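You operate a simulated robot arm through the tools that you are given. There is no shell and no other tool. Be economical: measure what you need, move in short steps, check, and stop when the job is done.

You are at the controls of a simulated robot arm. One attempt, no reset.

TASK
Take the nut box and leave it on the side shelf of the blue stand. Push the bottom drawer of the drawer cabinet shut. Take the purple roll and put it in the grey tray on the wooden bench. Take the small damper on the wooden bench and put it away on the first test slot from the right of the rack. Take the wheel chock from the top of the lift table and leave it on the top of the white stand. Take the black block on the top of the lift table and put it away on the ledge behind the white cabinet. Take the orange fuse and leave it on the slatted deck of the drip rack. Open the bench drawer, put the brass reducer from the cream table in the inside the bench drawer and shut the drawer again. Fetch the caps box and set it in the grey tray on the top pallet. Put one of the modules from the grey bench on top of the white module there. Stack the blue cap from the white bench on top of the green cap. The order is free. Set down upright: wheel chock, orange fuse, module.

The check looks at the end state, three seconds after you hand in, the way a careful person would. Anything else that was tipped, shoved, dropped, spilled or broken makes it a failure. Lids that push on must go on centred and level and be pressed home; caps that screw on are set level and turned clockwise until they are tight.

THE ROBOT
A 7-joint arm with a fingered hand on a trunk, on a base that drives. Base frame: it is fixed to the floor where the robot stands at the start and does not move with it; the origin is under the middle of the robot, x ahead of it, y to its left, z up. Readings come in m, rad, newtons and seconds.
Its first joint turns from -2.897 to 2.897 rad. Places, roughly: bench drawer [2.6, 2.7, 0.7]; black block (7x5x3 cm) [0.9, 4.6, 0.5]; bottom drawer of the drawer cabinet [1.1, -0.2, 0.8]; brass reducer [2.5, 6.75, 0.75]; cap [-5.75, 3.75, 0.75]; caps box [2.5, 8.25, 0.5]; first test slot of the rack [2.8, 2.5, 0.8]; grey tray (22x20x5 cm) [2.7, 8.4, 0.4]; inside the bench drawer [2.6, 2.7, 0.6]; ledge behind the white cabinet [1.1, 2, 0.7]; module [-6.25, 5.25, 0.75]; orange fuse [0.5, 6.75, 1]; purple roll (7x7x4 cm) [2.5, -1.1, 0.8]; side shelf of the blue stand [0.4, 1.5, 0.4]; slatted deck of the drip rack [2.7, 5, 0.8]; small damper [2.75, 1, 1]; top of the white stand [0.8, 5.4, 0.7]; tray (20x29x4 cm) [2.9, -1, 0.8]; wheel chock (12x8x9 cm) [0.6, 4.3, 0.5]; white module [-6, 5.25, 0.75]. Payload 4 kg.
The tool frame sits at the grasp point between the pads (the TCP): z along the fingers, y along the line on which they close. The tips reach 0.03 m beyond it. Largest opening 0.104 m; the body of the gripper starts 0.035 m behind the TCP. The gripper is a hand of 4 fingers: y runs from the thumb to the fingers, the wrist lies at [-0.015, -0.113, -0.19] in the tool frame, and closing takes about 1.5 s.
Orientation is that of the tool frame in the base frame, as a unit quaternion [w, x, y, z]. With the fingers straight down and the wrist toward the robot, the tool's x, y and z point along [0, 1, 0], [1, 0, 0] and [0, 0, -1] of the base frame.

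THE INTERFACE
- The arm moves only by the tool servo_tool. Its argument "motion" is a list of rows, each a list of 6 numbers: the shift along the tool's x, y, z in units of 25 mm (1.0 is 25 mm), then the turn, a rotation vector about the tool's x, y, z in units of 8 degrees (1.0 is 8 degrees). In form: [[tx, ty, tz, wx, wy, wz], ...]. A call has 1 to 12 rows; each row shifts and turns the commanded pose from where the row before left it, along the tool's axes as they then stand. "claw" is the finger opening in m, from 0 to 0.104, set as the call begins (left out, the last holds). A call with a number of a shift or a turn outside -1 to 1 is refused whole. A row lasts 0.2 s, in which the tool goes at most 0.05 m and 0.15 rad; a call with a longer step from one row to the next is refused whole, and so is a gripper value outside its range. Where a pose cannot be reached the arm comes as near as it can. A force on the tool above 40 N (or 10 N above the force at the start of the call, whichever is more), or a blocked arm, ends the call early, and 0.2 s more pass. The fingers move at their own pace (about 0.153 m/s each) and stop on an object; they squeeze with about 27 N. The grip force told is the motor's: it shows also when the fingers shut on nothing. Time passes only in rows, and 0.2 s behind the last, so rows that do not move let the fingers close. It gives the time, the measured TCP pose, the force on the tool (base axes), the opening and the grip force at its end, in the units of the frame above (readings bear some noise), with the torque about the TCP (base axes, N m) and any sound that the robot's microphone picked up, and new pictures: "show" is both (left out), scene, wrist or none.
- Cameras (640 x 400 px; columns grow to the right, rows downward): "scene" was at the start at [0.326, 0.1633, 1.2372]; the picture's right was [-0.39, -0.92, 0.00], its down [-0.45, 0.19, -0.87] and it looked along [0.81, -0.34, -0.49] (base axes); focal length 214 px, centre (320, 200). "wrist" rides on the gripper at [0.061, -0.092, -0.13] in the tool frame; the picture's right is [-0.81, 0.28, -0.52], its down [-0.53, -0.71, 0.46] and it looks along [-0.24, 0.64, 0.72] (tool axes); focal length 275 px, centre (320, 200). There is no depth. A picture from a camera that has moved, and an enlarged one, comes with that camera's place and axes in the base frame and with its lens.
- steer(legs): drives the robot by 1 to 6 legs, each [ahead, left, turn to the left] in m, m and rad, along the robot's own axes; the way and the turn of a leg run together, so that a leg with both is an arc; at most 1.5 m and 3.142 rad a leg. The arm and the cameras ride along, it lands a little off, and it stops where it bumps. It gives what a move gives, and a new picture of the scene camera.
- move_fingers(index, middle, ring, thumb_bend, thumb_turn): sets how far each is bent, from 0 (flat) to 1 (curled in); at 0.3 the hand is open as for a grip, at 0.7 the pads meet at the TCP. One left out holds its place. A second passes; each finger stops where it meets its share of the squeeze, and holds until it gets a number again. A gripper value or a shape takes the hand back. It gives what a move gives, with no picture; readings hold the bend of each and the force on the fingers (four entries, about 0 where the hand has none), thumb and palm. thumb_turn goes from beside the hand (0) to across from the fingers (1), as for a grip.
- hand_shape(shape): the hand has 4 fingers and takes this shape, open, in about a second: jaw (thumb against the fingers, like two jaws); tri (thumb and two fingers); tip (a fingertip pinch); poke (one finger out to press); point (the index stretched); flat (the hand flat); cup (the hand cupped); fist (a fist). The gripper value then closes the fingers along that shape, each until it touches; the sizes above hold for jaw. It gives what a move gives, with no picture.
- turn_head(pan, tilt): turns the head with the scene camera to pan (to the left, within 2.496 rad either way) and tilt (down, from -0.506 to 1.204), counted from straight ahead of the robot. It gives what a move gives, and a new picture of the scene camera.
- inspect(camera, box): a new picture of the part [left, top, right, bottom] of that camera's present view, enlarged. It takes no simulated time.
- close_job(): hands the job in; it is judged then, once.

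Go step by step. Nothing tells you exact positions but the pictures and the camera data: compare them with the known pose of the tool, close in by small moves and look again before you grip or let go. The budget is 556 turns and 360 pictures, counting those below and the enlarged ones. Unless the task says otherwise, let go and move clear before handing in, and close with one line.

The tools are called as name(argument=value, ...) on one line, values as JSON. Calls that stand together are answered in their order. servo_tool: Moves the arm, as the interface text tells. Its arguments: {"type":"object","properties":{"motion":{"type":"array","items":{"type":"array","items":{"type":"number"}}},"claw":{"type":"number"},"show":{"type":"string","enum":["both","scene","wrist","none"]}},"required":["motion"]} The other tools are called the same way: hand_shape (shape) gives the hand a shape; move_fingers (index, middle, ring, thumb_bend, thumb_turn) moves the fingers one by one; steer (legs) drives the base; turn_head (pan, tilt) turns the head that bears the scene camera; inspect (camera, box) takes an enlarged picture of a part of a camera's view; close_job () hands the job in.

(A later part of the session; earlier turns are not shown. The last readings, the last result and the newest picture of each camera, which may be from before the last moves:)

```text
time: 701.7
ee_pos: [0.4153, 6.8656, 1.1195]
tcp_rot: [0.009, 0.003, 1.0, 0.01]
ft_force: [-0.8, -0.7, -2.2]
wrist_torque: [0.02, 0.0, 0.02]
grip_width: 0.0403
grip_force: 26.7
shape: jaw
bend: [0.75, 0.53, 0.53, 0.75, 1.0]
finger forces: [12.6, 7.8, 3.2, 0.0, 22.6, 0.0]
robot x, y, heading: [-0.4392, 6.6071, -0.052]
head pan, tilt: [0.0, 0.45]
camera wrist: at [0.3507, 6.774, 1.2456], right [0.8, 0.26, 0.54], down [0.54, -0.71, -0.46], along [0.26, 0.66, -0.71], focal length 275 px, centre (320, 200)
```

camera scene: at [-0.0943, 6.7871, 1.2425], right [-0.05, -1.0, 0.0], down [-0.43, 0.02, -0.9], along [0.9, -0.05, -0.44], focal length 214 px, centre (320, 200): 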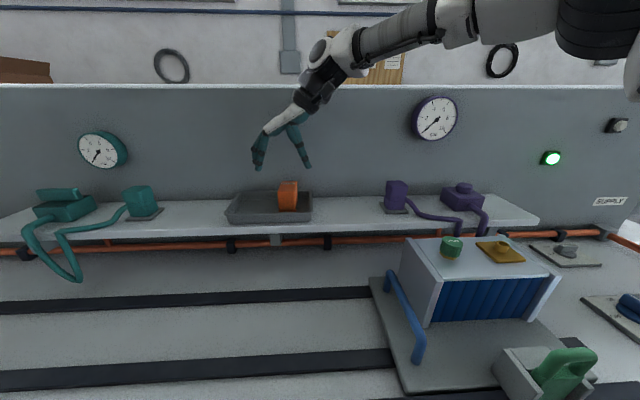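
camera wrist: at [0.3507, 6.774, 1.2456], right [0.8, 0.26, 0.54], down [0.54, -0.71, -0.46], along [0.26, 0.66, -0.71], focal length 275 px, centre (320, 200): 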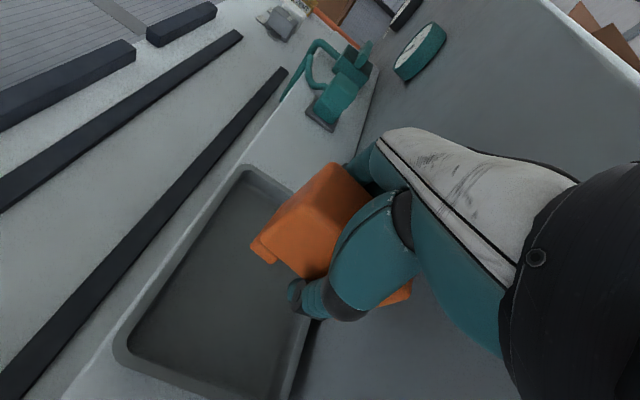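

The fuse is held upright. I pull the arm back and drive round via the south gap to the drip rack.

servo_tool(motion=[[0.5, 0, -1, 0, 0, 0], [1, 0, -0.5, 0, 0, 0], [1, -0.5, 0, 0, 0, 0], [1, -0.8, 0, 0, 0, 0], [1, -0.8, 0, 0, 0, 0], [1, -0.8, 0, 0, 0, 0], [0.8, -0.8, 0, 0, 0, 0], [0, -0.8, 0, 0, 0, 1], [0, -0.8, 0, 0, 0, 1], [0, -0.5, 0, 0, 0, 1], [0, 0, 0, 0, 0, 1], [0, 0, 0, 0, 0, 1]], show="none")

steer(legs=[[-0.05, 0, 0], [0, 0, -1.52], [1.45, 0, 0], [1.45, 0, 0], [0.33, 0, 0], [0, 0, 1.57]])

steer(legs=[[1.1, 0, 0], [1.05, 0, 0], [0, 1.45, 0]])

```text
time: 704.3
ee_pos: [0.2471, 6.7227, 1.1503]
tcp_rot: [0.007, 0.346, 0.938, 0.013]
ft_force: [0.0, 0.2, -1.3]
wrist_torque: [-0.01, 0.0, -0.02]
grip_width: 0.0404
grip_force: 26.6
shape: jaw
bend: [0.75, 0.53, 0.53, 0.75, 1.0]
finger forces: [12.3, 7.4, 3.4, 0.0, 22.2, 0.0]
robot x, y, heading: [-0.4417, 6.607, -0.055]
head pan, tilt: [0.0, 0.45]
```

```text
time: 728.1
ee_pos: [0.2715, 3.572, 1.1493]
tcp_rot: [0.006, 0.3, 0.954, 0.014]
ft_force: [0.3, -0.4, -2.3]
wrist_torque: [0.0, -0.02, -0.01]
grip_width: 0.0398
grip_force: 26.9
shape: jaw
bend: [0.75, 0.53, 0.53, 0.75, 1.0]
finger forces: [12.0, 6.4, 3.4, 0.0, 21.3, 0.0]
robot x, y, heading: [-0.405, 3.3965, 0.038]
head pan, tilt: [0.0, 0.45]
camera scene: at [-0.0762, 3.6059, 1.2425], right [0.04, -1.0, 0.0], down [-0.43, -0.02, -0.9], along [0.9, 0.03, -0.44], focal length 214 px, centre (320, 200)
```

scene: 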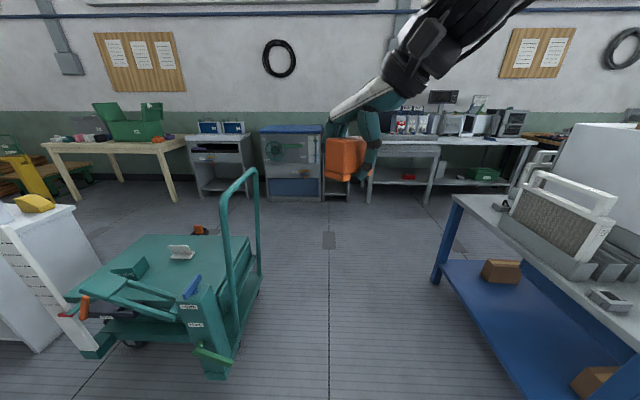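

```text
time: 745.5
ee_pos: [2.346, 5.1212, 1.1502]
tcp_rot: [0.006, 0.293, 0.956, 0.013]
ft_force: [-1.2, -0.5, -0.9]
wrist_torque: [0.02, 0.0, 0.04]
grip_width: 0.0398
grip_force: 27.0
shape: jaw
bend: [0.75, 0.53, 0.53, 0.75, 1.0]
finger forces: [11.9, 6.4, 3.4, 0.0, 21.3, 0.1]
robot x, y, heading: [1.6769, 4.9377, 0.053]
head pan, tilt: [0.0, 0.45]
camera scene: at [1.9981, 5.1493, 1.2425], right [0.05, -1.0, 0.0], down [-0.43, -0.02, -0.9], along [0.9, 0.05, -0.44], focal length 214 px, centre (320, 200)
```

scene: 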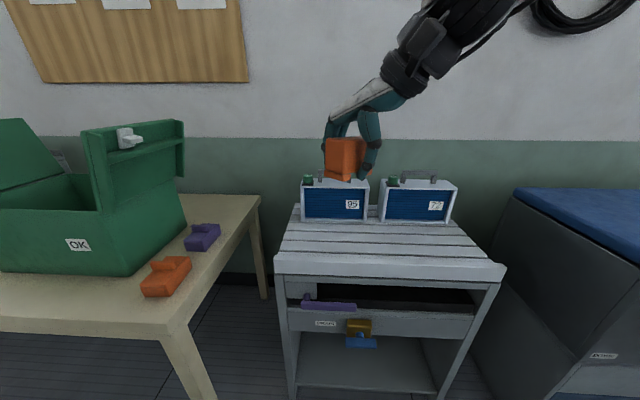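

The drip rack's slatted deck is ahead, free in front of the two units. I move the fuse over [2.60, 4.98] and lower.

servo_tool(motion=[[-0.97, 0.085, 0, 0, 0, 0], [-0.97, 0.085, 0, 0, 0, 0], [-0.97, 0.085, 0, 0, 0, 0], [-0.97, 0.085, 0, 0, 0, 0], [-0.97, 0.085, 0, 0, 0, 0], [-0.97, 0.085, 0, 0, 0, 0], [-0.97, 0.085, 0, 0, 0, 0], [-0.97, 0.085, 0, 0, 0, 0], [-0.97, 0.085, 0, 0, 0, 0], [-0.97, 0.085, 0, 0, 0, 0], [-0.97, 0.085, 0, 0, 0, 0], [-0.97, 0.085, 0, 0, 0, 0]], show="none")

servo_tool(motion=[[0, 0, 1, 0, 0, 0], [0, 0, 1, 0, 0, 0], [0, 0, 1, 0, 0, 0], [0, 0, 1, 0, 0, 0], [0, 0, 1, 0, 0, 0], [0, 0, 1, 0, 0, 0], [0, 0, 1, 0, 0, 0], [0, 0, 1, 0, 0, 0], [0, 0, 1, 0, 0, 0]], show="both")

```text
time: 748.1
ee_pos: [2.5993, 4.9802, 1.1518]
tcp_rot: [0.005, 0.294, 0.956, 0.014]
ft_force: [-0.1, 0.4, -1.1]
wrist_torque: [-0.03, 0.0, 0.01]
grip_width: 0.0393
grip_force: 27.4
shape: jaw
bend: [0.75, 0.53, 0.53, 0.75, 1.0]
finger forces: [11.9, 6.1, 3.4, 0.1, 21.2, 0.1]
robot x, y, heading: [1.6748, 4.9272, 0.055]
head pan, tilt: [0.0, 0.45]
```

```text
time: 750.1
ee_pos: [2.6047, 4.9831, 0.926]
tcp_rot: [0.006, 0.293, 0.956, 0.014]
ft_force: [-0.9, 0.5, -1.6]
wrist_torque: [0.02, -0.02, 0.0]
grip_width: 0.0392
grip_force: 26.8
shape: jaw
bend: [0.75, 0.53, 0.53, 0.75, 1.0]
finger forces: [11.6, 6.0, 3.5, 0.0, 21.2, 0.0]
robot x, y, heading: [1.6728, 4.9316, 0.055]
head pan, tilt: [0.0, 0.45]
camera scene: at [1.998, 5.1494, 1.2425], right [0.05, -1.0, 0.0], down [-0.43, -0.02, -0.9], along [0.9, 0.05, -0.44], focal length 214 px, centre (320, 200)
camera wrist: at [2.4991, 4.9404, 1.0527], right [0.82, -0.24, 0.53], down [0.05, -0.88, -0.47], along [0.58, 0.41, -0.7], focal length 275 px, centre (320, 200)
```

scene: 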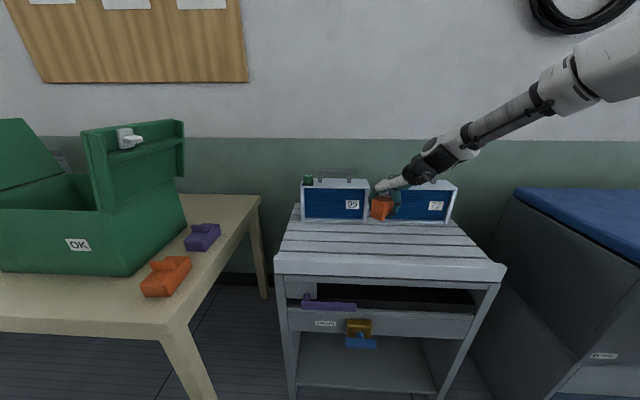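
wrist: 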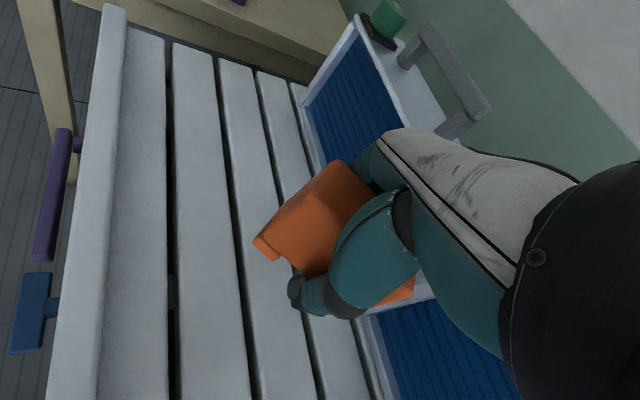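

I shift 5.5 cm toward the front of the deck and lower to contact.

servo_tool(motion=[[0.9, -0.6, 0, 0, 0, 0], [0.9, -0.6, 0, 0, 0, 0], [0, 0, 0.8, 0, 0, 0], [0, 0, 0.6, 0, 0, 0], [0, 0, 0.4, 0, 0, 0], [0, 0, 0.3, 0, 0, 0], [0, 0, 0.3, 0, 0, 0], [0, 0, 0.3, 0, 0, 0], [0, 0, 0.3, 0, 0, 0], [0, 0, 0.3, 0, 0, 0], [0, 0, 0.3, 0, 0, 0], [0, 0, 0.3, 0, 0, 0]], show="wrist")

```text
time: 752.7
ee_pos: [2.5522, 4.9881, 0.8303]
tcp_rot: [0.008, 0.293, 0.956, 0.015]
ft_force: [-3.2, -5.3, 26.0]
wrist_torque: [-0.61, 0.66, 0.05]
grip_width: 0.0397
grip_force: 27.1
shape: jaw
bend: [0.75, 0.53, 0.54, 0.75, 1.0]
finger forces: [11.5, 5.6, 3.0, 0.0, 47.5, 0.0]
robot x, y, heading: [1.6772, 4.9335, 0.054]
head pan, tilt: [0.0, 0.45]
camera wrist: at [2.4473, 4.9436, 0.9571], right [0.81, -0.24, 0.53], down [0.05, -0.88, -0.47], along [0.58, 0.41, -0.7], focal length 275 px, centre (320, 200)
```

wrist: 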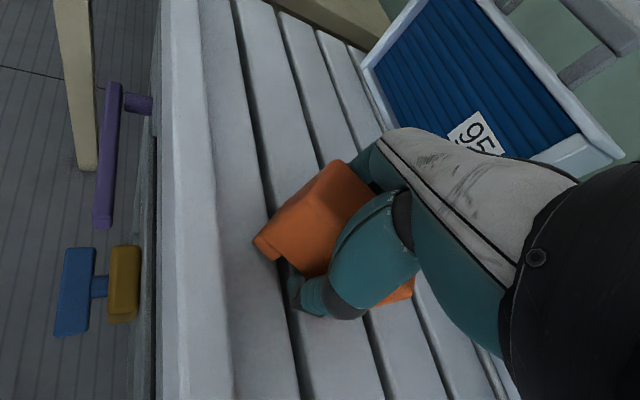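

On the deck. I ease off 2 mm, release and rise.

servo_tool(motion=[[0, 0, -0.1, 0, 0, 0], [0, 0, 0, 0, 0, 0], [0, 0, 0, 0, 0, 0], [0, 0, 0, 0, 0, 0], [0, 0, 0, 0, 0, 0], [0, 0, -0.5, 0, 0, 0], [0, 0, -1, 0, 0, 0], [0, 0, -1, 0, 0, 0], [0, 0, -1, 0, 0, 0], [0, 0, -1, 0, 0, 0], [0, 0, -1, 0, 0, 0], [0, 0, -1, 0, 0, 0]], claw=0.1, show="both")

```text
time: 755.3
ee_pos: [2.5503, 4.983, 0.9941]
tcp_rot: [0.006, 0.294, 0.956, 0.014]
ft_force: [0.7, -0.8, -0.6]
wrist_torque: [0.01, 0.01, -0.01]
grip_width: 0.0996
grip_force: 0.1
shape: jaw
bend: [0.31, 0.3, 0.3, 0.31, 0.98]
finger forces: [0.0, 0.0, 0.1, 0.0, 0.0, 0.1]
robot x, y, heading: [1.6751, 4.934, 0.054]
head pan, tilt: [0.0, 0.45]
camera scene: at [1.9983, 5.1493, 1.2425], right [0.05, -1.0, 0.0], down [-0.43, -0.02, -0.9], along [0.9, 0.05, -0.44], focal length 214 px, centre (320, 200)
camera wrist: at [2.4448, 4.9401, 1.1203], right [0.82, -0.24, 0.53], down [0.05, -0.88, -0.47], along [0.58, 0.41, -0.7], focal length 275 px, centre (320, 200)
```

scene: 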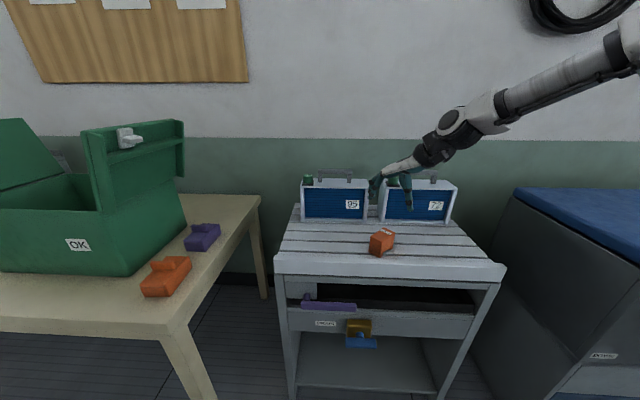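
wrist: 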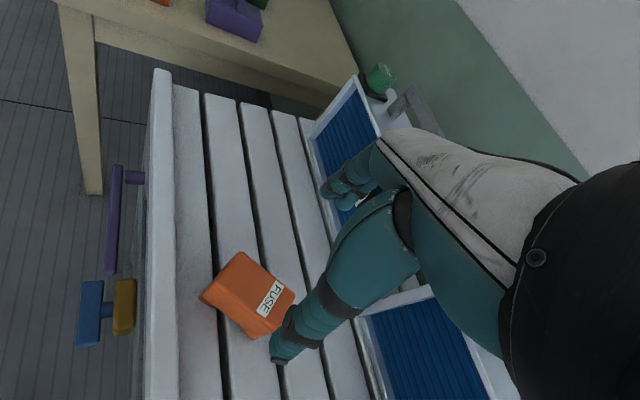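

The fuse stands upright on the slatted deck. Remaining: the nut box (not found yet), the module and the cap in the west. I retract and drive west, checking whether the kerb can be crossed.

servo_tool(motion=[[1, -0.67, -1, 0, 0, 0.5], [1, -0.67, -1, 0, 0, 0.5], [1, -0.67, -1, 0, 0, 1], [1, -0.67, -1, 0, 0, 1], [1, -0.67, -1, 0, 0, 1], [0, 0, -1, 0, 0, 1], [0, 0, 0, 0, 0, 1], [0, 0, 0, 0, 0, 1]], claw=0.104, show="none")

steer(legs=[[0, -1.48, -0.054], [-1.1, 0, 0], [-1.0, 0, 0], [0, 1.2, 0], [-0.6, 0, 0]])

```text
time: 757.1
ee_pos: [2.3995, 5.007, 1.1424]
tcp_rot: [-0.001, 0.708, 0.706, 0.015]
ft_force: [-0.2, 0.3, 0.2]
wrist_torque: [0.05, 0.02, 0.0]
grip_width: 0.1036
grip_force: 0.1
shape: jaw
bend: [0.3, 0.3, 0.3, 0.3, 0.98]
finger forces: [0.0, 0.0, 0.0, 0.1, 0.0, 0.0]
robot x, y, heading: [1.6736, 4.9356, 0.053]
head pan, tilt: [0.0, 0.45]
```

```text
time: 782.6
ee_pos: [-0.1341, 4.7161, 1.1409]
tcp_rot: [0.0, 0.739, 0.674, 0.014]
ft_force: [0.1, -0.3, -0.5]
wrist_torque: [0.03, -0.01, -0.01]
grip_width: 0.1039
grip_force: 0.1
shape: jaw
bend: [0.3, 0.3, 0.3, 0.3, 0.98]
finger forces: [0.0, 0.0, 0.1, 0.1, 0.0, 0.0]
robot x, y, heading: [-0.8649, 4.7076, -0.033]
head pan, tilt: [0.0, 0.45]
stopped in leg 5: the robot was blocked; the commanded pose is now the measured one
camera scene: at [-0.5201, 4.8939, 1.2425], right [-0.04, -1.0, 0.0], down [-0.44, 0.02, -0.9], along [0.9, -0.03, -0.44], focal length 214 px, centre (320, 200)
```

scene: 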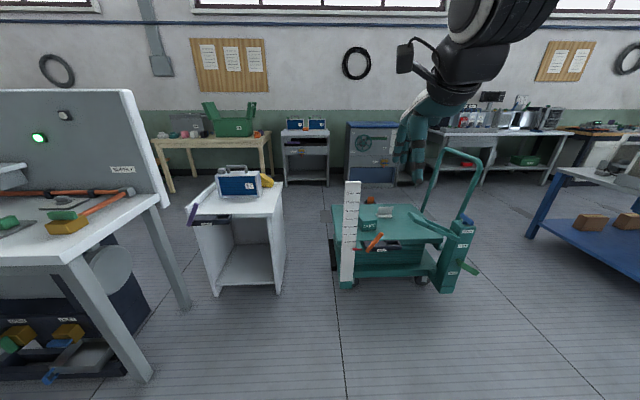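

The kerb blocks. I look south-west for where it ends.

turn_head(pan=-2.2, tilt=0.25)

```text
time: 784.7
ee_pos: [-0.1328, 4.7153, 1.14]
tcp_rot: [-0.001, 0.739, 0.674, 0.015]
ft_force: [0.2, 0.4, 0.0]
wrist_torque: [0.01, 0.01, -0.02]
grip_width: 0.1038
grip_force: 0.1
shape: jaw
bend: [0.3, 0.3, 0.3, 0.3, 0.98]
finger forces: [0.1, 0.1, 0.0, 0.0, 0.1, 0.0]
robot x, y, heading: [-0.8597, 4.7079, -0.035]
head pan, tilt: [-2.201, 0.25]
camera scene: at [-0.6696, 4.8236, 1.2612], right [-0.79, 0.62, 0.0], down [0.15, 0.19, -0.97], along [-0.6, -0.76, -0.25], focal length 214 px, centre (320, 200)
```

scene: 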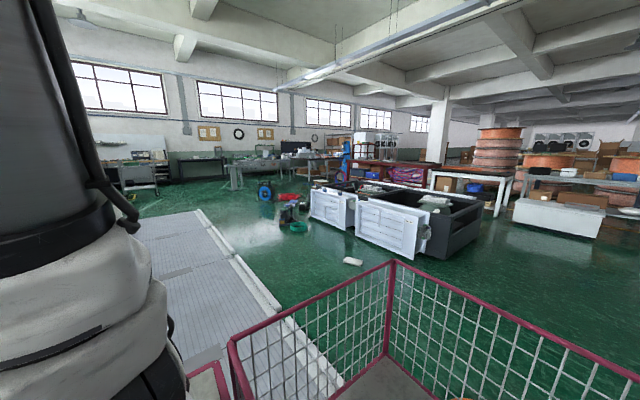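

The grey floor's kerb ends near y≈0.1. I drive round its south end and up the green corridor.

steer(legs=[[0.24, 0, 0.035], [0, -1.5, 0], [0, -1.5, 0], [0, -1.5, 0], [0, -0.65, 0]])

```text
time: 810.9
ee_pos: [0.1811, -0.431, 1.1416]
tcp_rot: [-0.001, 0.727, 0.686, 0.015]
ft_force: [0.8, -0.1, -0.5]
wrist_torque: [-0.03, -0.01, 0.01]
grip_width: 0.1042
grip_force: 0.0
shape: jaw
bend: [0.3, 0.3, 0.3, 0.3, 0.98]
finger forces: [0.1, 0.0, 0.1, 0.0, 0.0, 0.0]
robot x, y, heading: [-0.545, -0.4655, -0.005]
head pan, tilt: [-2.201, 0.25]
camera scene: at [-0.3589, -0.3417, 1.2612], right [-0.81, 0.59, 0.0], down [0.15, 0.2, -0.97], along [-0.57, -0.78, -0.25], focal length 214 px, centre (320, 200)
```

scene: 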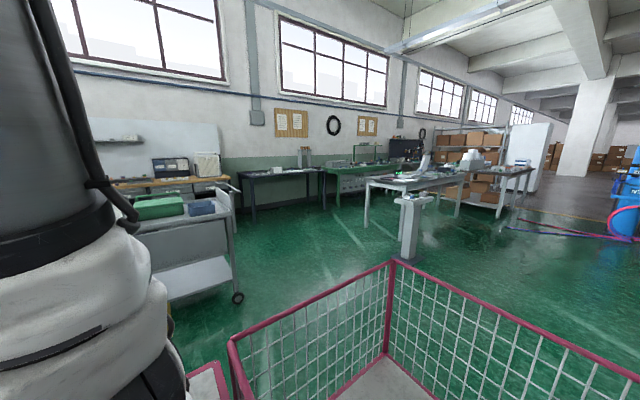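

steer(legs=[[-1.2, 0, 0], [0, 0, 1.575], [1.5, 0, 0], [1.5, 0, 0], [1.5, 0, 0]])

turn_head(pan=1.2, tilt=0.35)

```text
time: 842.1
ee_pos: [-1.8586, 4.7652, 1.1412]
tcp_rot: [-0.011, 0.042, 0.999, 0.01]
ft_force: [-0.2, -0.1, -0.1]
wrist_torque: [0.0, -0.01, 0.0]
grip_width: 0.104
grip_force: 0.2
shape: jaw
bend: [0.3, 0.3, 0.3, 0.3, 0.98]
finger forces: [0.0, 0.0, 0.1, 0.0, 0.0, 0.0]
robot x, y, heading: [-1.8472, 4.0388, 1.54]
head pan, tilt: [-2.201, 0.25]
camera scene: at [-1.961, 4.225, 1.2612], right [-0.61, -0.79, 0.0], down [-0.2, 0.15, -0.97], along [0.77, -0.59, -0.25], focal length 214 px, centre (320, 200)
```

scene: 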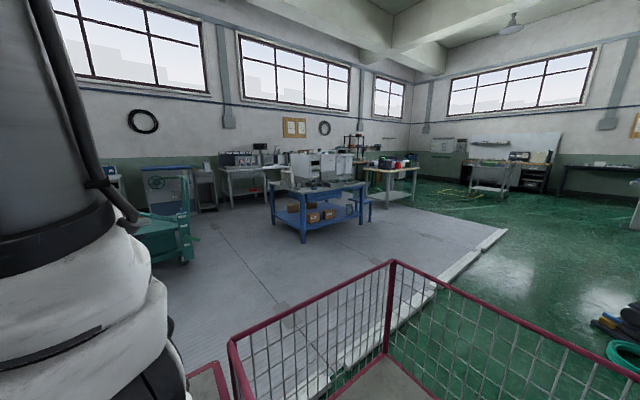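

```text
time: 844.9
ee_pos: [-1.8575, 4.7648, 1.1405]
tcp_rot: [-0.011, 0.042, 0.999, 0.01]
ft_force: [0.0, -0.3, 0.0]
wrist_torque: [0.03, -0.01, 0.02]
grip_width: 0.1041
grip_force: 0.1
shape: jaw
bend: [0.3, 0.3, 0.3, 0.3, 0.98]
finger forces: [0.0, 0.1, 0.1, 0.0, 0.0, 0.0]
robot x, y, heading: [-1.8414, 4.04, 1.539]
head pan, tilt: [1.201, 0.351]
camera scene: at [-2.1207, 4.3182, 1.2517], right [0.39, 0.92, 0.0], down [0.32, -0.13, -0.94], along [-0.87, 0.36, -0.34], focal length 214 px, centre (320, 200)
```

scene: 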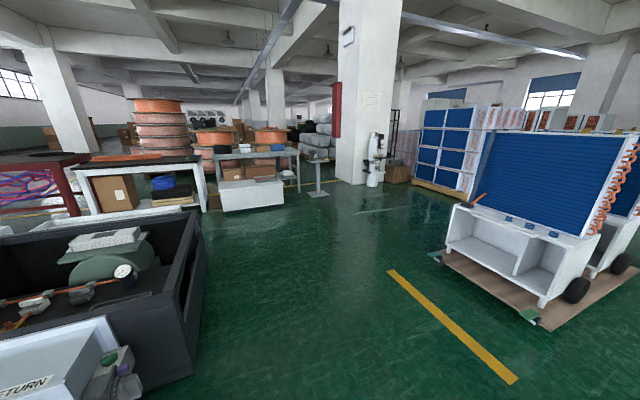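

Open floor ahead. I drive west toward the grey bench, stop short and look.

steer(legs=[[0, 0.72, 0], [0.8, 0.25, 0], [0, 0, 1.6], [1.4, 0, 0]])

turn_head(pan=-0.1, tilt=0.35)

inspect(camera="scene", box=[100, 130, 500, 330])

```text
time: 849.8
ee_pos: [-2.5676, 4.8491, 1.1412]
tcp_rot: [-0.011, 0.015, 1.0, 0.01]
ft_force: [0.5, -0.4, 0.3]
wrist_torque: [0.0, -0.03, -0.01]
grip_width: 0.104
grip_force: 0.0
shape: jaw
bend: [0.3, 0.3, 0.3, 0.3, 0.97]
finger forces: [0.1, 0.0, 0.0, 0.1, 0.0, 0.1]
robot x, y, heading: [-2.5157, 4.1258, 1.598]
head pan, tilt: [1.201, 0.351]
stopped in leg 2: the robot was blocked; the commanded pose is now the measured one
camera scene: at [-2.806, 4.388, 1.2517], right [0.34, 0.94, 0.0], down [0.32, -0.12, -0.94], along [-0.88, 0.32, -0.34], focal length 214 px, centre (320, 200)
```

scene: 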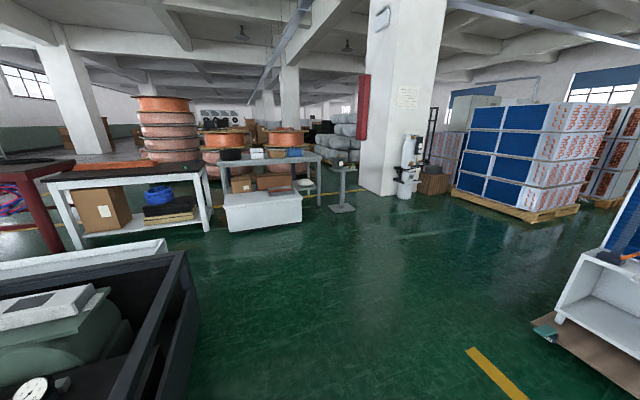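

```text
time: 851.2
ee_pos: [-2.5679, 4.8496, 1.1406]
tcp_rot: [-0.011, 0.015, 1.0, 0.01]
ft_force: [0.0, -0.1, 0.3]
wrist_torque: [0.02, 0.0, 0.01]
grip_width: 0.1039
grip_force: 0.0
shape: jaw
bend: [0.3, 0.3, 0.3, 0.3, 0.97]
finger forces: [0.0, 0.0, 0.0, 0.0, 0.1, 0.0]
robot x, y, heading: [-2.5133, 4.1225, 1.599]
head pan, tilt: [-0.099, 0.351]
camera scene: at [-2.7116, 4.4495, 1.2517], right [1.0, -0.07, 0.0], down [-0.03, -0.34, -0.94], along [0.07, 0.94, -0.34], focal length 214 px, centre (320, 200)
```

scene: 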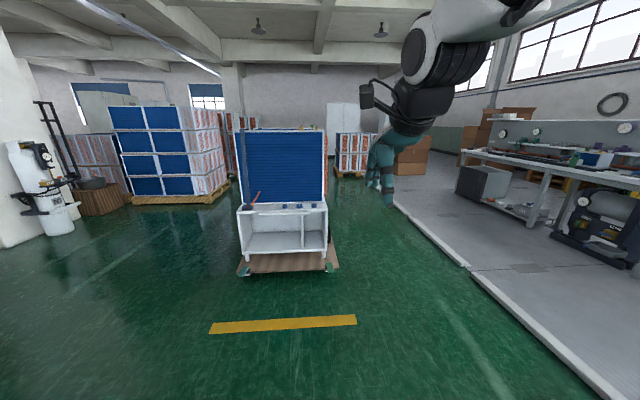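

```text
1.60 times, centred on (300, 230) of scene
camera zoom: at [-2.7116, 4.4495, 1.2517], right [1.0, -0.07, 0.0], down [-0.03, -0.34, -0.94], along [0.07, 0.94, -0.34], focal length 343 px, centre (352, 152)
```

zoom: 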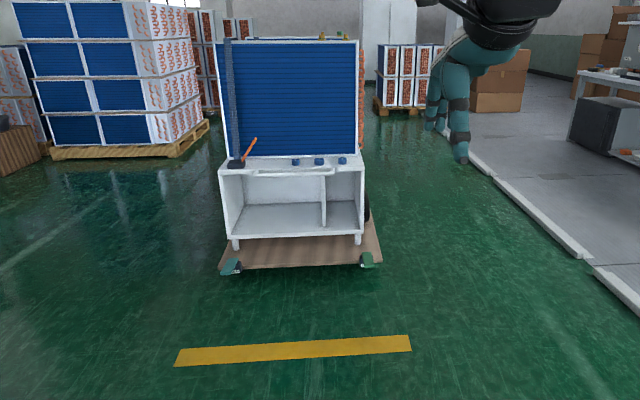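

steer(legs=[[0, -0.05, 0], [0.72, 0, -0.03], [0, 0.3, 0], [0, 0, 1.57], [1.45, 0, 0]])

turn_head(pan=0.0, tilt=0.3)

```text
time: 867.8
ee_pos: [-4.9208, 4.7514, 1.1403]
tcp_rot: [-0.015, -0.697, 0.717, -0.001]
ft_force: [-0.2, 0.0, 0.2]
wrist_torque: [0.02, 0.0, -0.01]
grip_width: 0.1037
grip_force: 0.0
shape: jaw
bend: [0.3, 0.3, 0.3, 0.3, 0.97]
finger forces: [0.0, 0.1, 0.0, 0.0, 0.0, 0.1]
robot x, y, heading: [-4.1954, 4.8026, -3.115]
head pan, tilt: [-0.099, 0.351]
camera scene: at [-4.519, 4.6037, 1.2517], right [0.07, 1.0, 0.0], down [0.34, -0.02, -0.94], along [-0.94, 0.07, -0.34], focal length 214 px, centre (320, 200)
```

scene: 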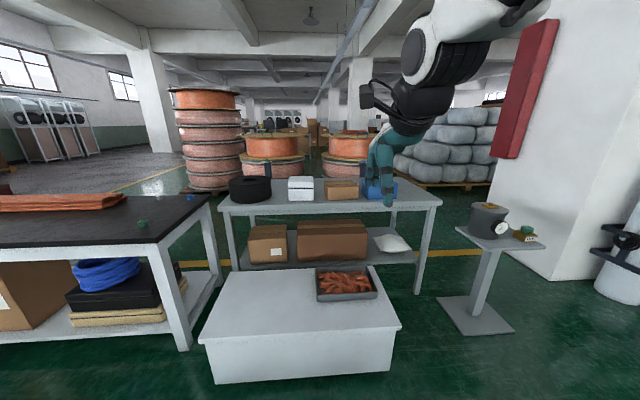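

```text
time: 868.4
ee_pos: [-4.9205, 4.7498, 1.1402]
tcp_rot: [-0.015, -0.697, 0.716, -0.001]
ft_force: [-0.9, -0.6, -0.8]
wrist_torque: [0.02, 0.01, 0.04]
grip_width: 0.1041
grip_force: 0.1
shape: jaw
bend: [0.3, 0.3, 0.3, 0.3, 0.97]
finger forces: [0.0, 0.0, 0.0, 0.0, 0.0, 0.1]
robot x, y, heading: [-4.196, 4.8046, -3.114]
head pan, tilt: [0.0, 0.3]
camera scene: at [-4.5194, 4.5945, 1.2564], right [-0.03, 1.0, 0.0], down [0.3, 0.01, -0.96], along [-0.95, -0.03, -0.3], focal length 214 px, centre (320, 200)
```

scene: 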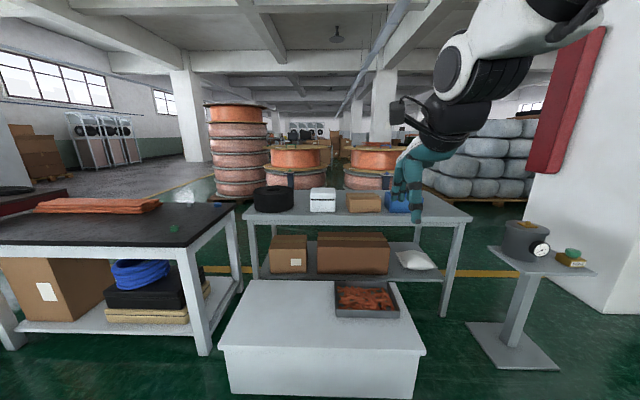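

The grey bench is behind a low white box; the modules are hidden by the hand. I raise the hand and move to y≈5.25.

servo_tool(motion=[[0, 0, -1, 0, 0, 0], [0, 0, -1, 0, 0, 0], [0, 0, -1, 0, 0, 0], [0, 0, -1, 0, 0, 0], [0, 0, -1, 0, 0, 0], [0, 0, -1, 0, 0, 0]], show="none")

steer(legs=[[0, -0.45, -0.025], [0.5, 0, 0]])

inspect(camera="scene", box=[220, 150, 480, 330])

```text
time: 869.8
ee_pos: [-4.919, 4.7528, 1.2916]
tcp_rot: [-0.014, -0.697, 0.717, -0.001]
ft_force: [1.0, -0.1, -0.6]
wrist_torque: [-0.03, 0.01, 0.0]
grip_width: 0.104
grip_force: 0.1
shape: jaw
bend: [0.3, 0.3, 0.3, 0.3, 0.97]
finger forces: [0.0, 0.1, 0.1, 0.0, 0.1, 0.0]
robot x, y, heading: [-4.1925, 4.8051, -3.11]
head pan, tilt: [0.0, 0.3]
```

```text
time: 875.1
ee_pos: [-5.4307, 5.2131, 1.2906]
tcp_rot: [-0.014, -0.689, 0.725, -0.002]
ft_force: [-0.8, 0.0, -0.4]
wrist_torque: [0.01, -0.03, 0.02]
grip_width: 0.1041
grip_force: 0.0
shape: jaw
bend: [0.3, 0.3, 0.3, 0.3, 0.97]
finger forces: [0.0, 0.0, 0.0, 0.0, 0.0, 0.1]
robot x, y, heading: [-4.7079, 5.2501, -3.14]
head pan, tilt: [0.0, 0.3]
camera scene: at [-5.0357, 5.0469, 1.2565], right [-0.01, 1.0, 0.0], down [0.3, 0.0, -0.96], along [-0.96, -0.01, -0.3], focal length 214 px, centre (320, 200)
```

scene: 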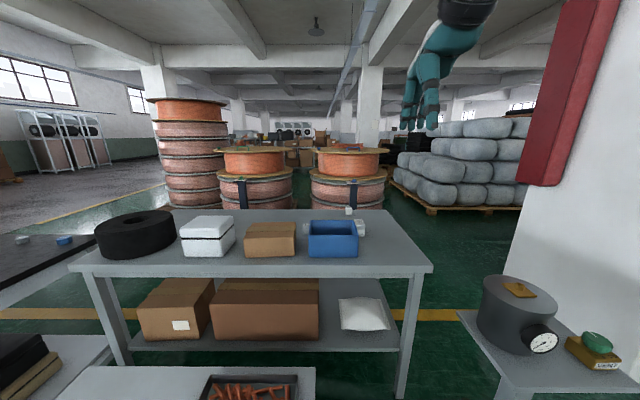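

```text
2.22 times, centred on (350, 240) of scene
camera zoom: at [-5.0357, 5.0469, 1.2565], right [-0.01, 1.0, 0.0], down [0.3, 0.0, -0.96], along [-0.96, -0.01, -0.3], focal length 477 px, centre (253, 111)
```

zoom: 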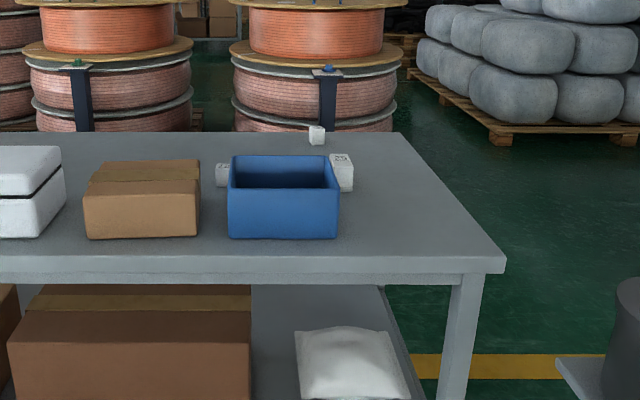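

Three small modules sit around the blue bin: the white one (right rear, ≈[−6.08, 5.25]), one at the left rear (≈[−6.06, 4.96]) and one far behind. I nose the robot's corner into the gap to gain reach.

steer(legs=[[0, 0, 0.785], [0.11, -0.25, 0]])

```text
time: 879.1
ee_pos: [-5.4302, 4.7887, 1.2907]
tcp_rot: [0.013, 0.918, -0.396, 0.007]
ft_force: [0.0, 0.1, -0.2]
wrist_torque: [-0.01, 0.05, 0.01]
grip_width: 0.1041
grip_force: 0.0
shape: jaw
bend: [0.3, 0.3, 0.3, 0.3, 0.97]
finger forces: [0.0, 0.0, 0.0, 0.0, 0.1, 0.0]
robot x, y, heading: [-4.9546, 5.3376, -2.329]
head pan, tilt: [0.0, 0.3]
camera scene: at [-5.0359, 4.9559, 1.2565], right [-0.73, 0.69, 0.0], down [0.2, 0.21, -0.96], along [-0.66, -0.69, -0.3], focal length 214 px, centre (320, 200)
```

scene: 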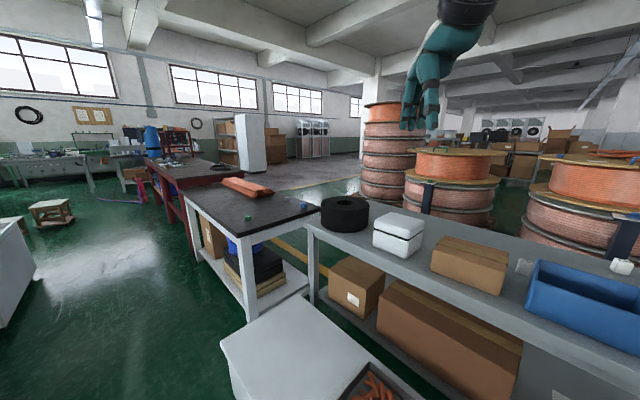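

Good position. The caps are visible too on the black-topped white bench. I turn the hand and extend over the left module.

servo_tool(motion=[[0, 0, 0.5, 0, 0, 0.9], [0, 0, 0.5, 0, 0, 0.9], [0, 0, 0.5, 0, 0, 0.9], [0, 0, 0.5, 0, 0, 0.9], [0, 0, 0.5, 0, 0, 0.9], [0, 0, 0.5, 0, 0, 0.9], [-0.4, 1, 0.5, 0, 0, 0], [-0.4, 1, 0.5, 0, 0, 0], [-0.4, 1, 0.5, 0, 0, 0], [-0.4, 1, 0.5, 0, 0, 0], [-0.4, 1, 0.5, 0, 0, 0], [-0.4, 1, 0.5, 0, 0, 0]], show="none")

servo_tool(motion=[[-0.4, 1, 0.3, 0, 0, 0], [-0.4, 1, 0.3, 0, 0, 0], [-0.4, 1, 0.3, 0, 0, 0], [-0.4, 1, 0.3, 0, 0, 0], [-0.4, 1, 0.3, 0, 0, 0], [-0.4, 1, 0.3, 0, 0, 0], [-0.4, 1, 0.3, 0, 0, 0], [-0.4, 1, 0.3, 0, 0, 0], [-0.4, 1, 0.3, 0, 0, 0], [-0.4, 1, 0.3, 0, 0, 0], [-0.4, 1, 0.3, 0, 0, 0], [-0.3, 1, 0.3, 0, 0, 0]], show="wrist")

```text
time: 881.7
ee_pos: [-5.5774, 4.8434, 1.1396]
tcp_rot: [0.008, 0.708, -0.706, 0.011]
ft_force: [0.7, 0.3, 0.7]
wrist_torque: [-0.06, 0.04, -0.01]
grip_width: 0.1039
grip_force: 0.1
shape: jaw
bend: [0.3, 0.3, 0.3, 0.3, 0.97]
finger forces: [0.0, 0.0, 0.0, 0.1, 0.0, 0.0]
robot x, y, heading: [-4.9522, 5.3389, -2.328]
head pan, tilt: [0.0, 0.3]
```

```text
time: 884.3
ee_pos: [-5.8786, 4.9589, 1.0462]
tcp_rot: [0.011, 0.708, -0.706, 0.01]
ft_force: [-0.9, 0.4, 0.1]
wrist_torque: [0.02, 0.02, 0.0]
grip_width: 0.1041
grip_force: 0.0
shape: jaw
bend: [0.3, 0.3, 0.3, 0.3, 0.97]
finger forces: [0.0, 0.1, 0.0, 0.0, 0.1, 0.0]
robot x, y, heading: [-4.9563, 5.3368, -2.33]
head pan, tilt: [0.0, 0.3]
camera wrist: at [-5.7872, 4.9028, 1.1775], right [-0.28, 0.82, 0.49], down [0.71, 0.52, -0.47], along [-0.65, 0.22, -0.73], focal length 275 px, centre (320, 200)
```

wrist: 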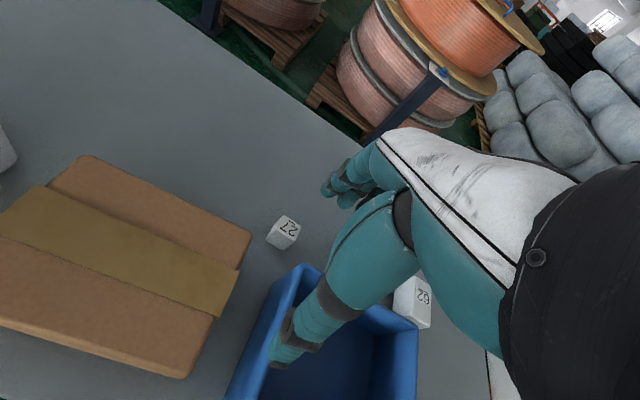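

Module “27” is at [−6.04, 4.985] and the white module “62” at [−6.05, 5.28]. I move over module 27 and descend.

servo_tool(motion=[[-0.15, 0.92, 0.7, 0, 0, 0], [-0.15, 0.92, 0.7, 0, 0, 0], [-0.15, 0.92, 0.7, 0, 0, 0], [-0.15, 0.92, 0.7, 0, 0, 0], [-0.15, 0.92, 0.7, 0, 0, 0], [-0.15, 0.92, 0.7, 0, 0, 0], [-0.15, 0.92, 0.7, 0, 0, 0], [0, 0, 0.9, 0, 0, 0]], show="wrist")

```text
time: 886.1
ee_pos: [-6.0401, 4.9793, 0.8993]
tcp_rot: [0.01, 0.708, -0.706, 0.012]
ft_force: [-0.1, 1.0, 0.2]
wrist_torque: [-0.02, 0.01, 0.0]
grip_width: 0.104
grip_force: 0.1
shape: jaw
bend: [0.3, 0.3, 0.3, 0.3, 0.97]
finger forces: [0.0, 0.0, 0.0, 0.0, 0.0, 0.1]
robot x, y, heading: [-4.9536, 5.3383, -2.329]
head pan, tilt: [0.0, 0.3]
camera wrist: at [-5.9495, 4.9241, 1.0303], right [-0.28, 0.82, 0.49], down [0.71, 0.52, -0.47], along [-0.64, 0.22, -0.73], focal length 275 px, centre (320, 200)
```

wrist: 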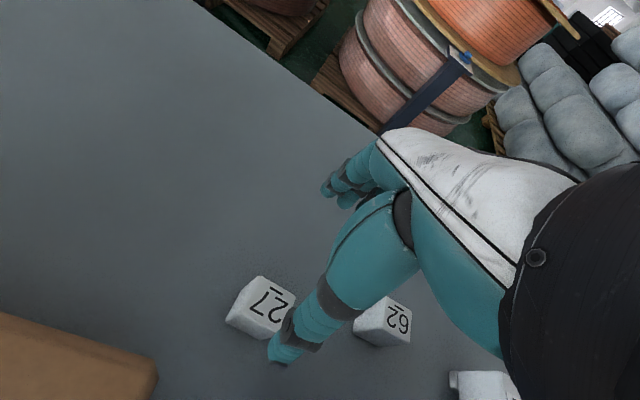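

I align over module 27 and go down.

servo_tool(motion=[[-0.35, -0.2, 0.9, 0, 0, 0], [0, 0, 0.9, 0, 0, 0], [0, 0, 0.9, 0, 0, 0], [0, 0, 0.9, 0, 0, 0], [0, 0, 0.6, 0, 0, 0]], show="wrist")

```text
time: 887.3
ee_pos: [-6.0425, 4.9845, 0.8092]
tcp_rot: [0.021, 0.708, -0.706, 0.005]
ft_force: [3.2, 0.1, 16.9]
wrist_torque: [0.24, 0.77, -0.1]
grip_width: 0.1024
grip_force: 0.0
shape: jaw
bend: [0.3, 0.3, 0.3, 0.29, 0.98]
finger forces: [0.0, 15.7, 0.0, 0.0, 0.9, 0.0]
robot x, y, heading: [-4.9529, 5.3375, -2.326]
head pan, tilt: [0.0, 0.3]
stopped in row 5: the force on the tool passed its limit (the readings are from after the stop); the commanded pose is now the measured one
camera wrist: at [-5.947, 4.9294, 0.9382], right [-0.27, 0.83, 0.5], down [0.7, 0.52, -0.49], along [-0.66, 0.22, -0.72], focal length 275 px, centre (320, 200)
```

wrist: 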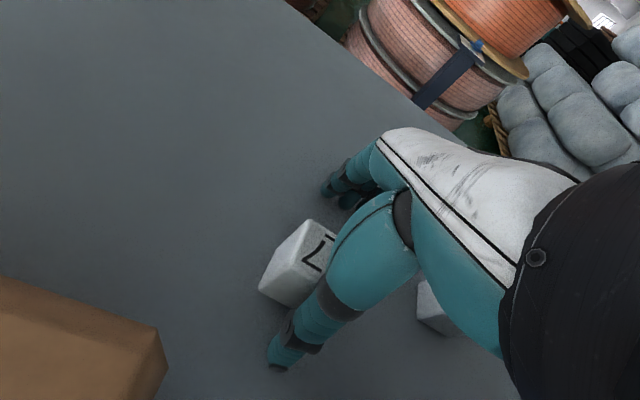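

Fingertips are on the bench; I raise 4 mm, shift 1.2 cm and close.

servo_tool(motion=[[0.45, -0.1, -0.2, 0.1, 0, 0], [0, 0, 0, 0, 0, 0], [0, 0, 0, 0, 0, 0], [0, 0, 0, 0, 0, 0], [0, 0, 0, 0, 0, 0], [0, 0, 0, 0, 0, 0], [0, 0, 0, 0, 0, 0], [0, 0, 0, 0, 0, 0], [0, 0, 0, 0, 0, 0]], claw=0.01, show="none")

servo_tool(motion=[[0, 0, -0.5, 0, 0, 0], [0, 0, -0.9, 0, 0, 0], [0, 0, -0.9, 0, 0, 0], [0, 0, -0.9, 0, 0, 0]], show="wrist")

```text
time: 889.3
ee_pos: [-6.0365, 4.9726, 0.8112]
tcp_rot: [0.012, 0.708, -0.706, 0.011]
ft_force: [-4.6, -2.2, 16.9]
wrist_torque: [-0.24, 0.51, -0.03]
grip_width: 0.031
grip_force: 27.1
shape: jaw
bend: [0.73, 0.55, 0.59, 0.76, 1.0]
finger forces: [31.0, 5.9, 3.0, 0.0, 23.3, 0.0]
robot x, y, heading: [-4.9592, 5.3367, -2.331]
head pan, tilt: [0.0, 0.3]
```

```text
time: 890.3
ee_pos: [-6.037, 4.9757, 0.8887]
tcp_rot: [0.012, 0.708, -0.706, 0.012]
ft_force: [0.1, 0.4, -0.1]
wrist_torque: [0.0, -0.01, -0.01]
grip_width: 0.0301
grip_force: 26.9
shape: jaw
bend: [0.73, 0.56, 0.59, 0.75, 1.0]
finger forces: [16.3, 5.5, 3.0, 0.1, 24.8, 0.0]
robot x, y, heading: [-4.9531, 5.3364, -2.326]
head pan, tilt: [0.0, 0.3]
camera wrist: at [-5.946, 4.9201, 1.0204], right [-0.28, 0.83, 0.49], down [0.71, 0.52, -0.47], along [-0.65, 0.22, -0.73], focal length 275 px, centre (320, 200)
```

wrist: 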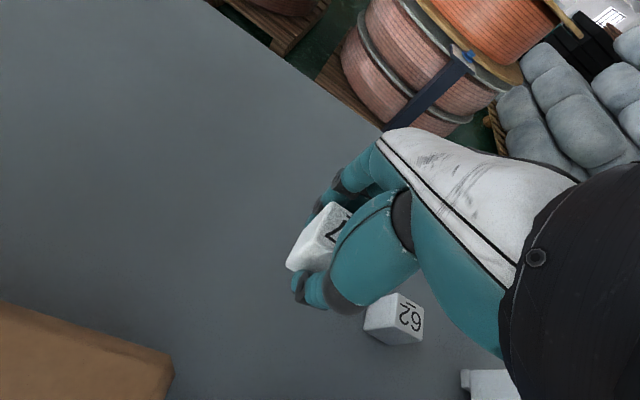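

Module 27 is held. I move over toward the third cube at [−6.05, 5.25] and check which is the white module.

servo_tool(motion=[[0, 0, -0.8, 0, 0, 0], [-0.9, 0, -0.8, 0, 0, 0], [-0.9, 0, 0, 0, 0, 0], [-0.9, 0, 0, 0, 0, 0], [-0.9, 0, 0, 0, 0, 0], [-0.9, 0, 0, 0, 0, 0], [-0.9, 0, 0, 0, 0, 0], [-0.9, 0, 0, 0, 0, 0], [-0.9, 0, 0, 0, 0, 0]], show="wrist")

```text
time: 892.3
ee_pos: [-6.0376, 5.1568, 0.9219]
tcp_rot: [0.012, 0.709, -0.705, 0.011]
ft_force: [0.0, 0.1, -0.6]
wrist_torque: [0.03, -0.02, 0.02]
grip_width: 0.0299
grip_force: 26.7
shape: jaw
bend: [0.73, 0.56, 0.6, 0.75, 1.0]
finger forces: [16.1, 5.5, 3.1, 0.0, 24.9, 0.0]
robot x, y, heading: [-4.952, 5.3358, -2.328]
head pan, tilt: [0.0, 0.3]
camera wrist: at [-5.946, 5.1016, 1.0543], right [-0.28, 0.83, 0.49], down [0.71, 0.52, -0.47], along [-0.65, 0.22, -0.73], focal length 275 px, centre (320, 200)
```

wrist: 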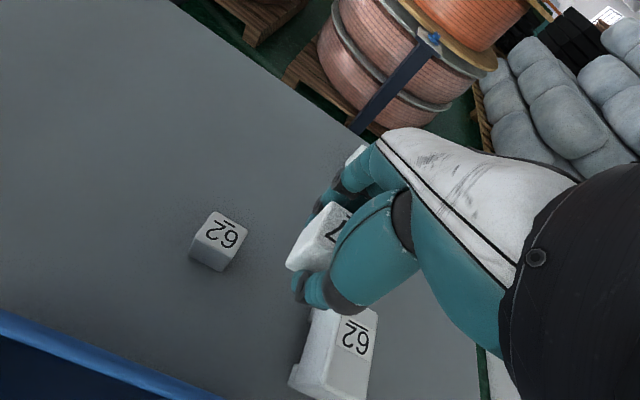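

The white module is the larger white block at about [−6.017, 5.245]. I move module 27 above its centre and look.

servo_tool(motion=[[-0.9, -0.2, 0, 0, 0, 0], [-0.9, -0.2, 0, 0, 0, 0], [-0.9, -0.2, 0, 0, 0, 0], [-0.8, -0.2, 0, 0, 0, 0]], show="wrist")

```text
time: 893.3
ee_pos: [-6.021, 5.2447, 0.9207]
tcp_rot: [0.013, 0.71, -0.704, 0.011]
ft_force: [0.0, 0.4, 0.1]
wrist_torque: [0.01, 0.0, -0.02]
grip_width: 0.0298
grip_force: 27.1
shape: jaw
bend: [0.73, 0.56, 0.6, 0.75, 1.0]
finger forces: [16.1, 5.5, 3.2, 0.0, 24.8, 0.1]
robot x, y, heading: [-4.9532, 5.3374, -2.326]
head pan, tilt: [0.0, 0.3]
camera wrist: at [-5.9282, 5.1899, 1.0523], right [-0.28, 0.83, 0.49], down [0.71, 0.52, -0.47], along [-0.65, 0.22, -0.73], focal length 275 px, centre (320, 200)
```

wrist: 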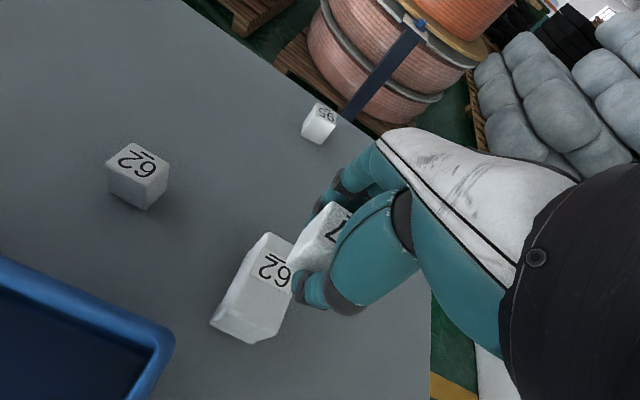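

Well aligned. I lower in small steps until it rests on the white module.

servo_tool(motion=[[0.3, 0.25, 0.5, 0, 0, 0], [0, 0, 0.5, 0, 0, 0], [0, 0, 0.3, 0, 0, 0], [0, 0, 0.2, 0, 0, 0], [0, 0, 0.2, 0, 0, 0], [0, 0, 0.2, 0, 0, 0], [0, 0, 0.2, 0, 0, 0], [0, 0, 0.2, 0, 0, 0]], show="wrist")

```text
time: 895.2
ee_pos: [-6.0289, 5.235, 0.8729]
tcp_rot: [0.018, 0.708, -0.706, 0.007]
ft_force: [0.8, -0.1, 10.8]
wrist_torque: [-0.08, -0.1, 0.0]
grip_width: 0.0303
grip_force: 27.2
shape: jaw
bend: [0.73, 0.57, 0.61, 0.76, 1.0]
finger forces: [21.1, 5.2, 3.3, 0.1, 31.2, 0.0]
robot x, y, heading: [-4.9574, 5.3379, -2.326]
head pan, tilt: [0.0, 0.3]
stopped in row 8: the force on the tool passed its limit (the readings are from after the stop); the commanded pose is now the measured one
camera wrist: at [-5.9347, 5.1796, 1.0027], right [-0.27, 0.83, 0.49], down [0.7, 0.52, -0.48], along [-0.66, 0.22, -0.72], focal length 275 px, centre (320, 200)
```

wrist: 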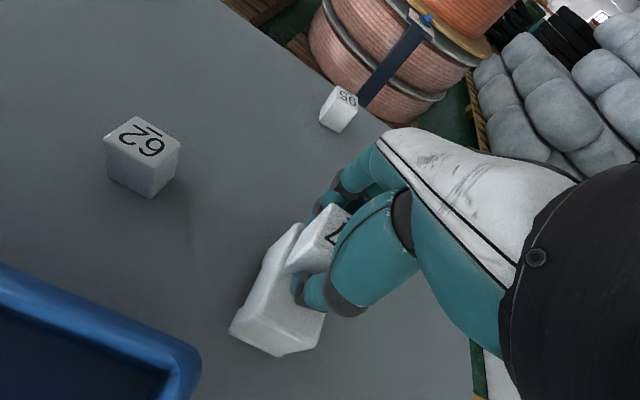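

Contact. It sits slightly toward the far side; I lift 3 mm, shift ~1.2 cm toward the centre and set down again.

servo_tool(motion=[[0, 0, -0.3, 0, 0, 0], [-0.3, -0.45, 0, 0, 0, 0], [0, 0, 0.15, 0, 0, 0], [0, 0, 0.15, 0, 0, 0], [0, 0, 0.1, 0, 0, 0]], show="wrist")

```text
time: 896.4
ee_pos: [-6.0169, 5.2421, 0.8732]
tcp_rot: [0.019, 0.708, -0.706, 0.004]
ft_force: [6.8, -0.3, 33.1]
wrist_torque: [-0.23, -0.83, 0.03]
grip_width: 0.0306
grip_force: 26.7
shape: jaw
bend: [0.73, 0.57, 0.62, 0.76, 1.0]
finger forces: [20.0, 4.0, 3.0, 0.0, 51.8, 0.1]
robot x, y, heading: [-4.9483, 5.3366, -2.327]
head pan, tilt: [0.0, 0.3]
camera wrist: at [-5.9234, 5.1874, 1.0021], right [-0.27, 0.83, 0.5], down [0.7, 0.52, -0.49], along [-0.66, 0.22, -0.72], focal length 275 px, centre (320, 200)
```

wrist: 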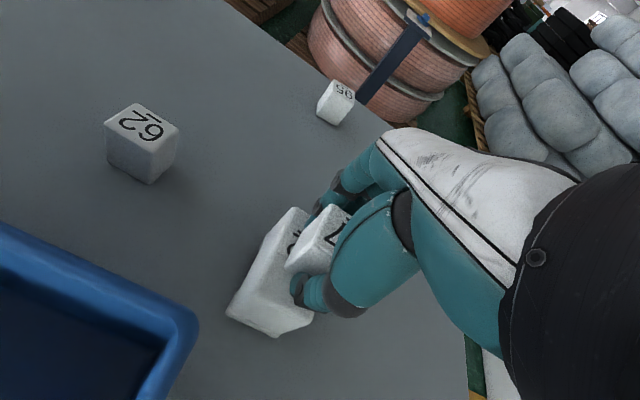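

Centred on the white module. I release and rise.

servo_tool(motion=[[0, 0, -0.08, -0.1, 0, 0], [0, 0, 0, 0, 0, 0], [0, 0, 0, 0, 0, 0], [0, 0, 0, 0, 0, 0], [0, 0, 0, 0, 0, 0], [0, 0, -0.4, 0, 0, 0], [0, 0, -0.8, 0, 0, 0], [0, 0, -1, 0, 0, 0], [0, 0, -1, 0, 0, 0], [0, 0, -1, 0, 0, 0]], claw=0.08, show="wrist")

```text
time: 898.6
ee_pos: [-6.0132, 5.2467, 0.9751]
tcp_rot: [0.021, 0.708, -0.706, 0.002]
ft_force: [-0.5, 0.8, -0.8]
wrist_torque: [-0.02, -0.01, 0.02]
grip_width: 0.0796
grip_force: 0.0
shape: jaw
bend: [0.27, 0.35, 0.32, 0.53, 0.99]
finger forces: [0.0, 0.1, 0.1, 0.0, 0.1, 0.0]
robot x, y, heading: [-4.952, 5.3346, -2.325]
head pan, tilt: [0.0, 0.3]
camera wrist: at [-5.9181, 5.1904, 1.1044], right [-0.26, 0.83, 0.5], down [0.7, 0.52, -0.49], along [-0.66, 0.22, -0.72], focal length 275 px, centre (320, 200)
```

wrist: 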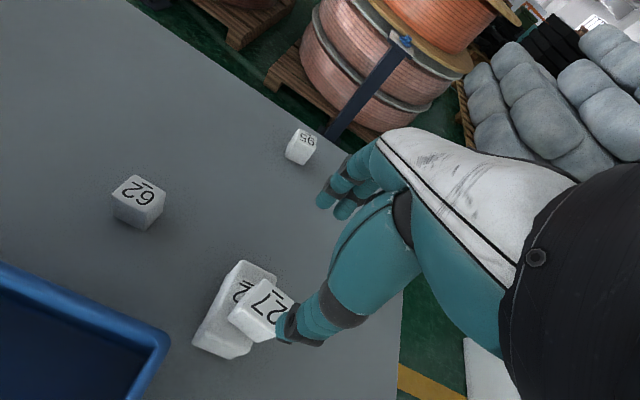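

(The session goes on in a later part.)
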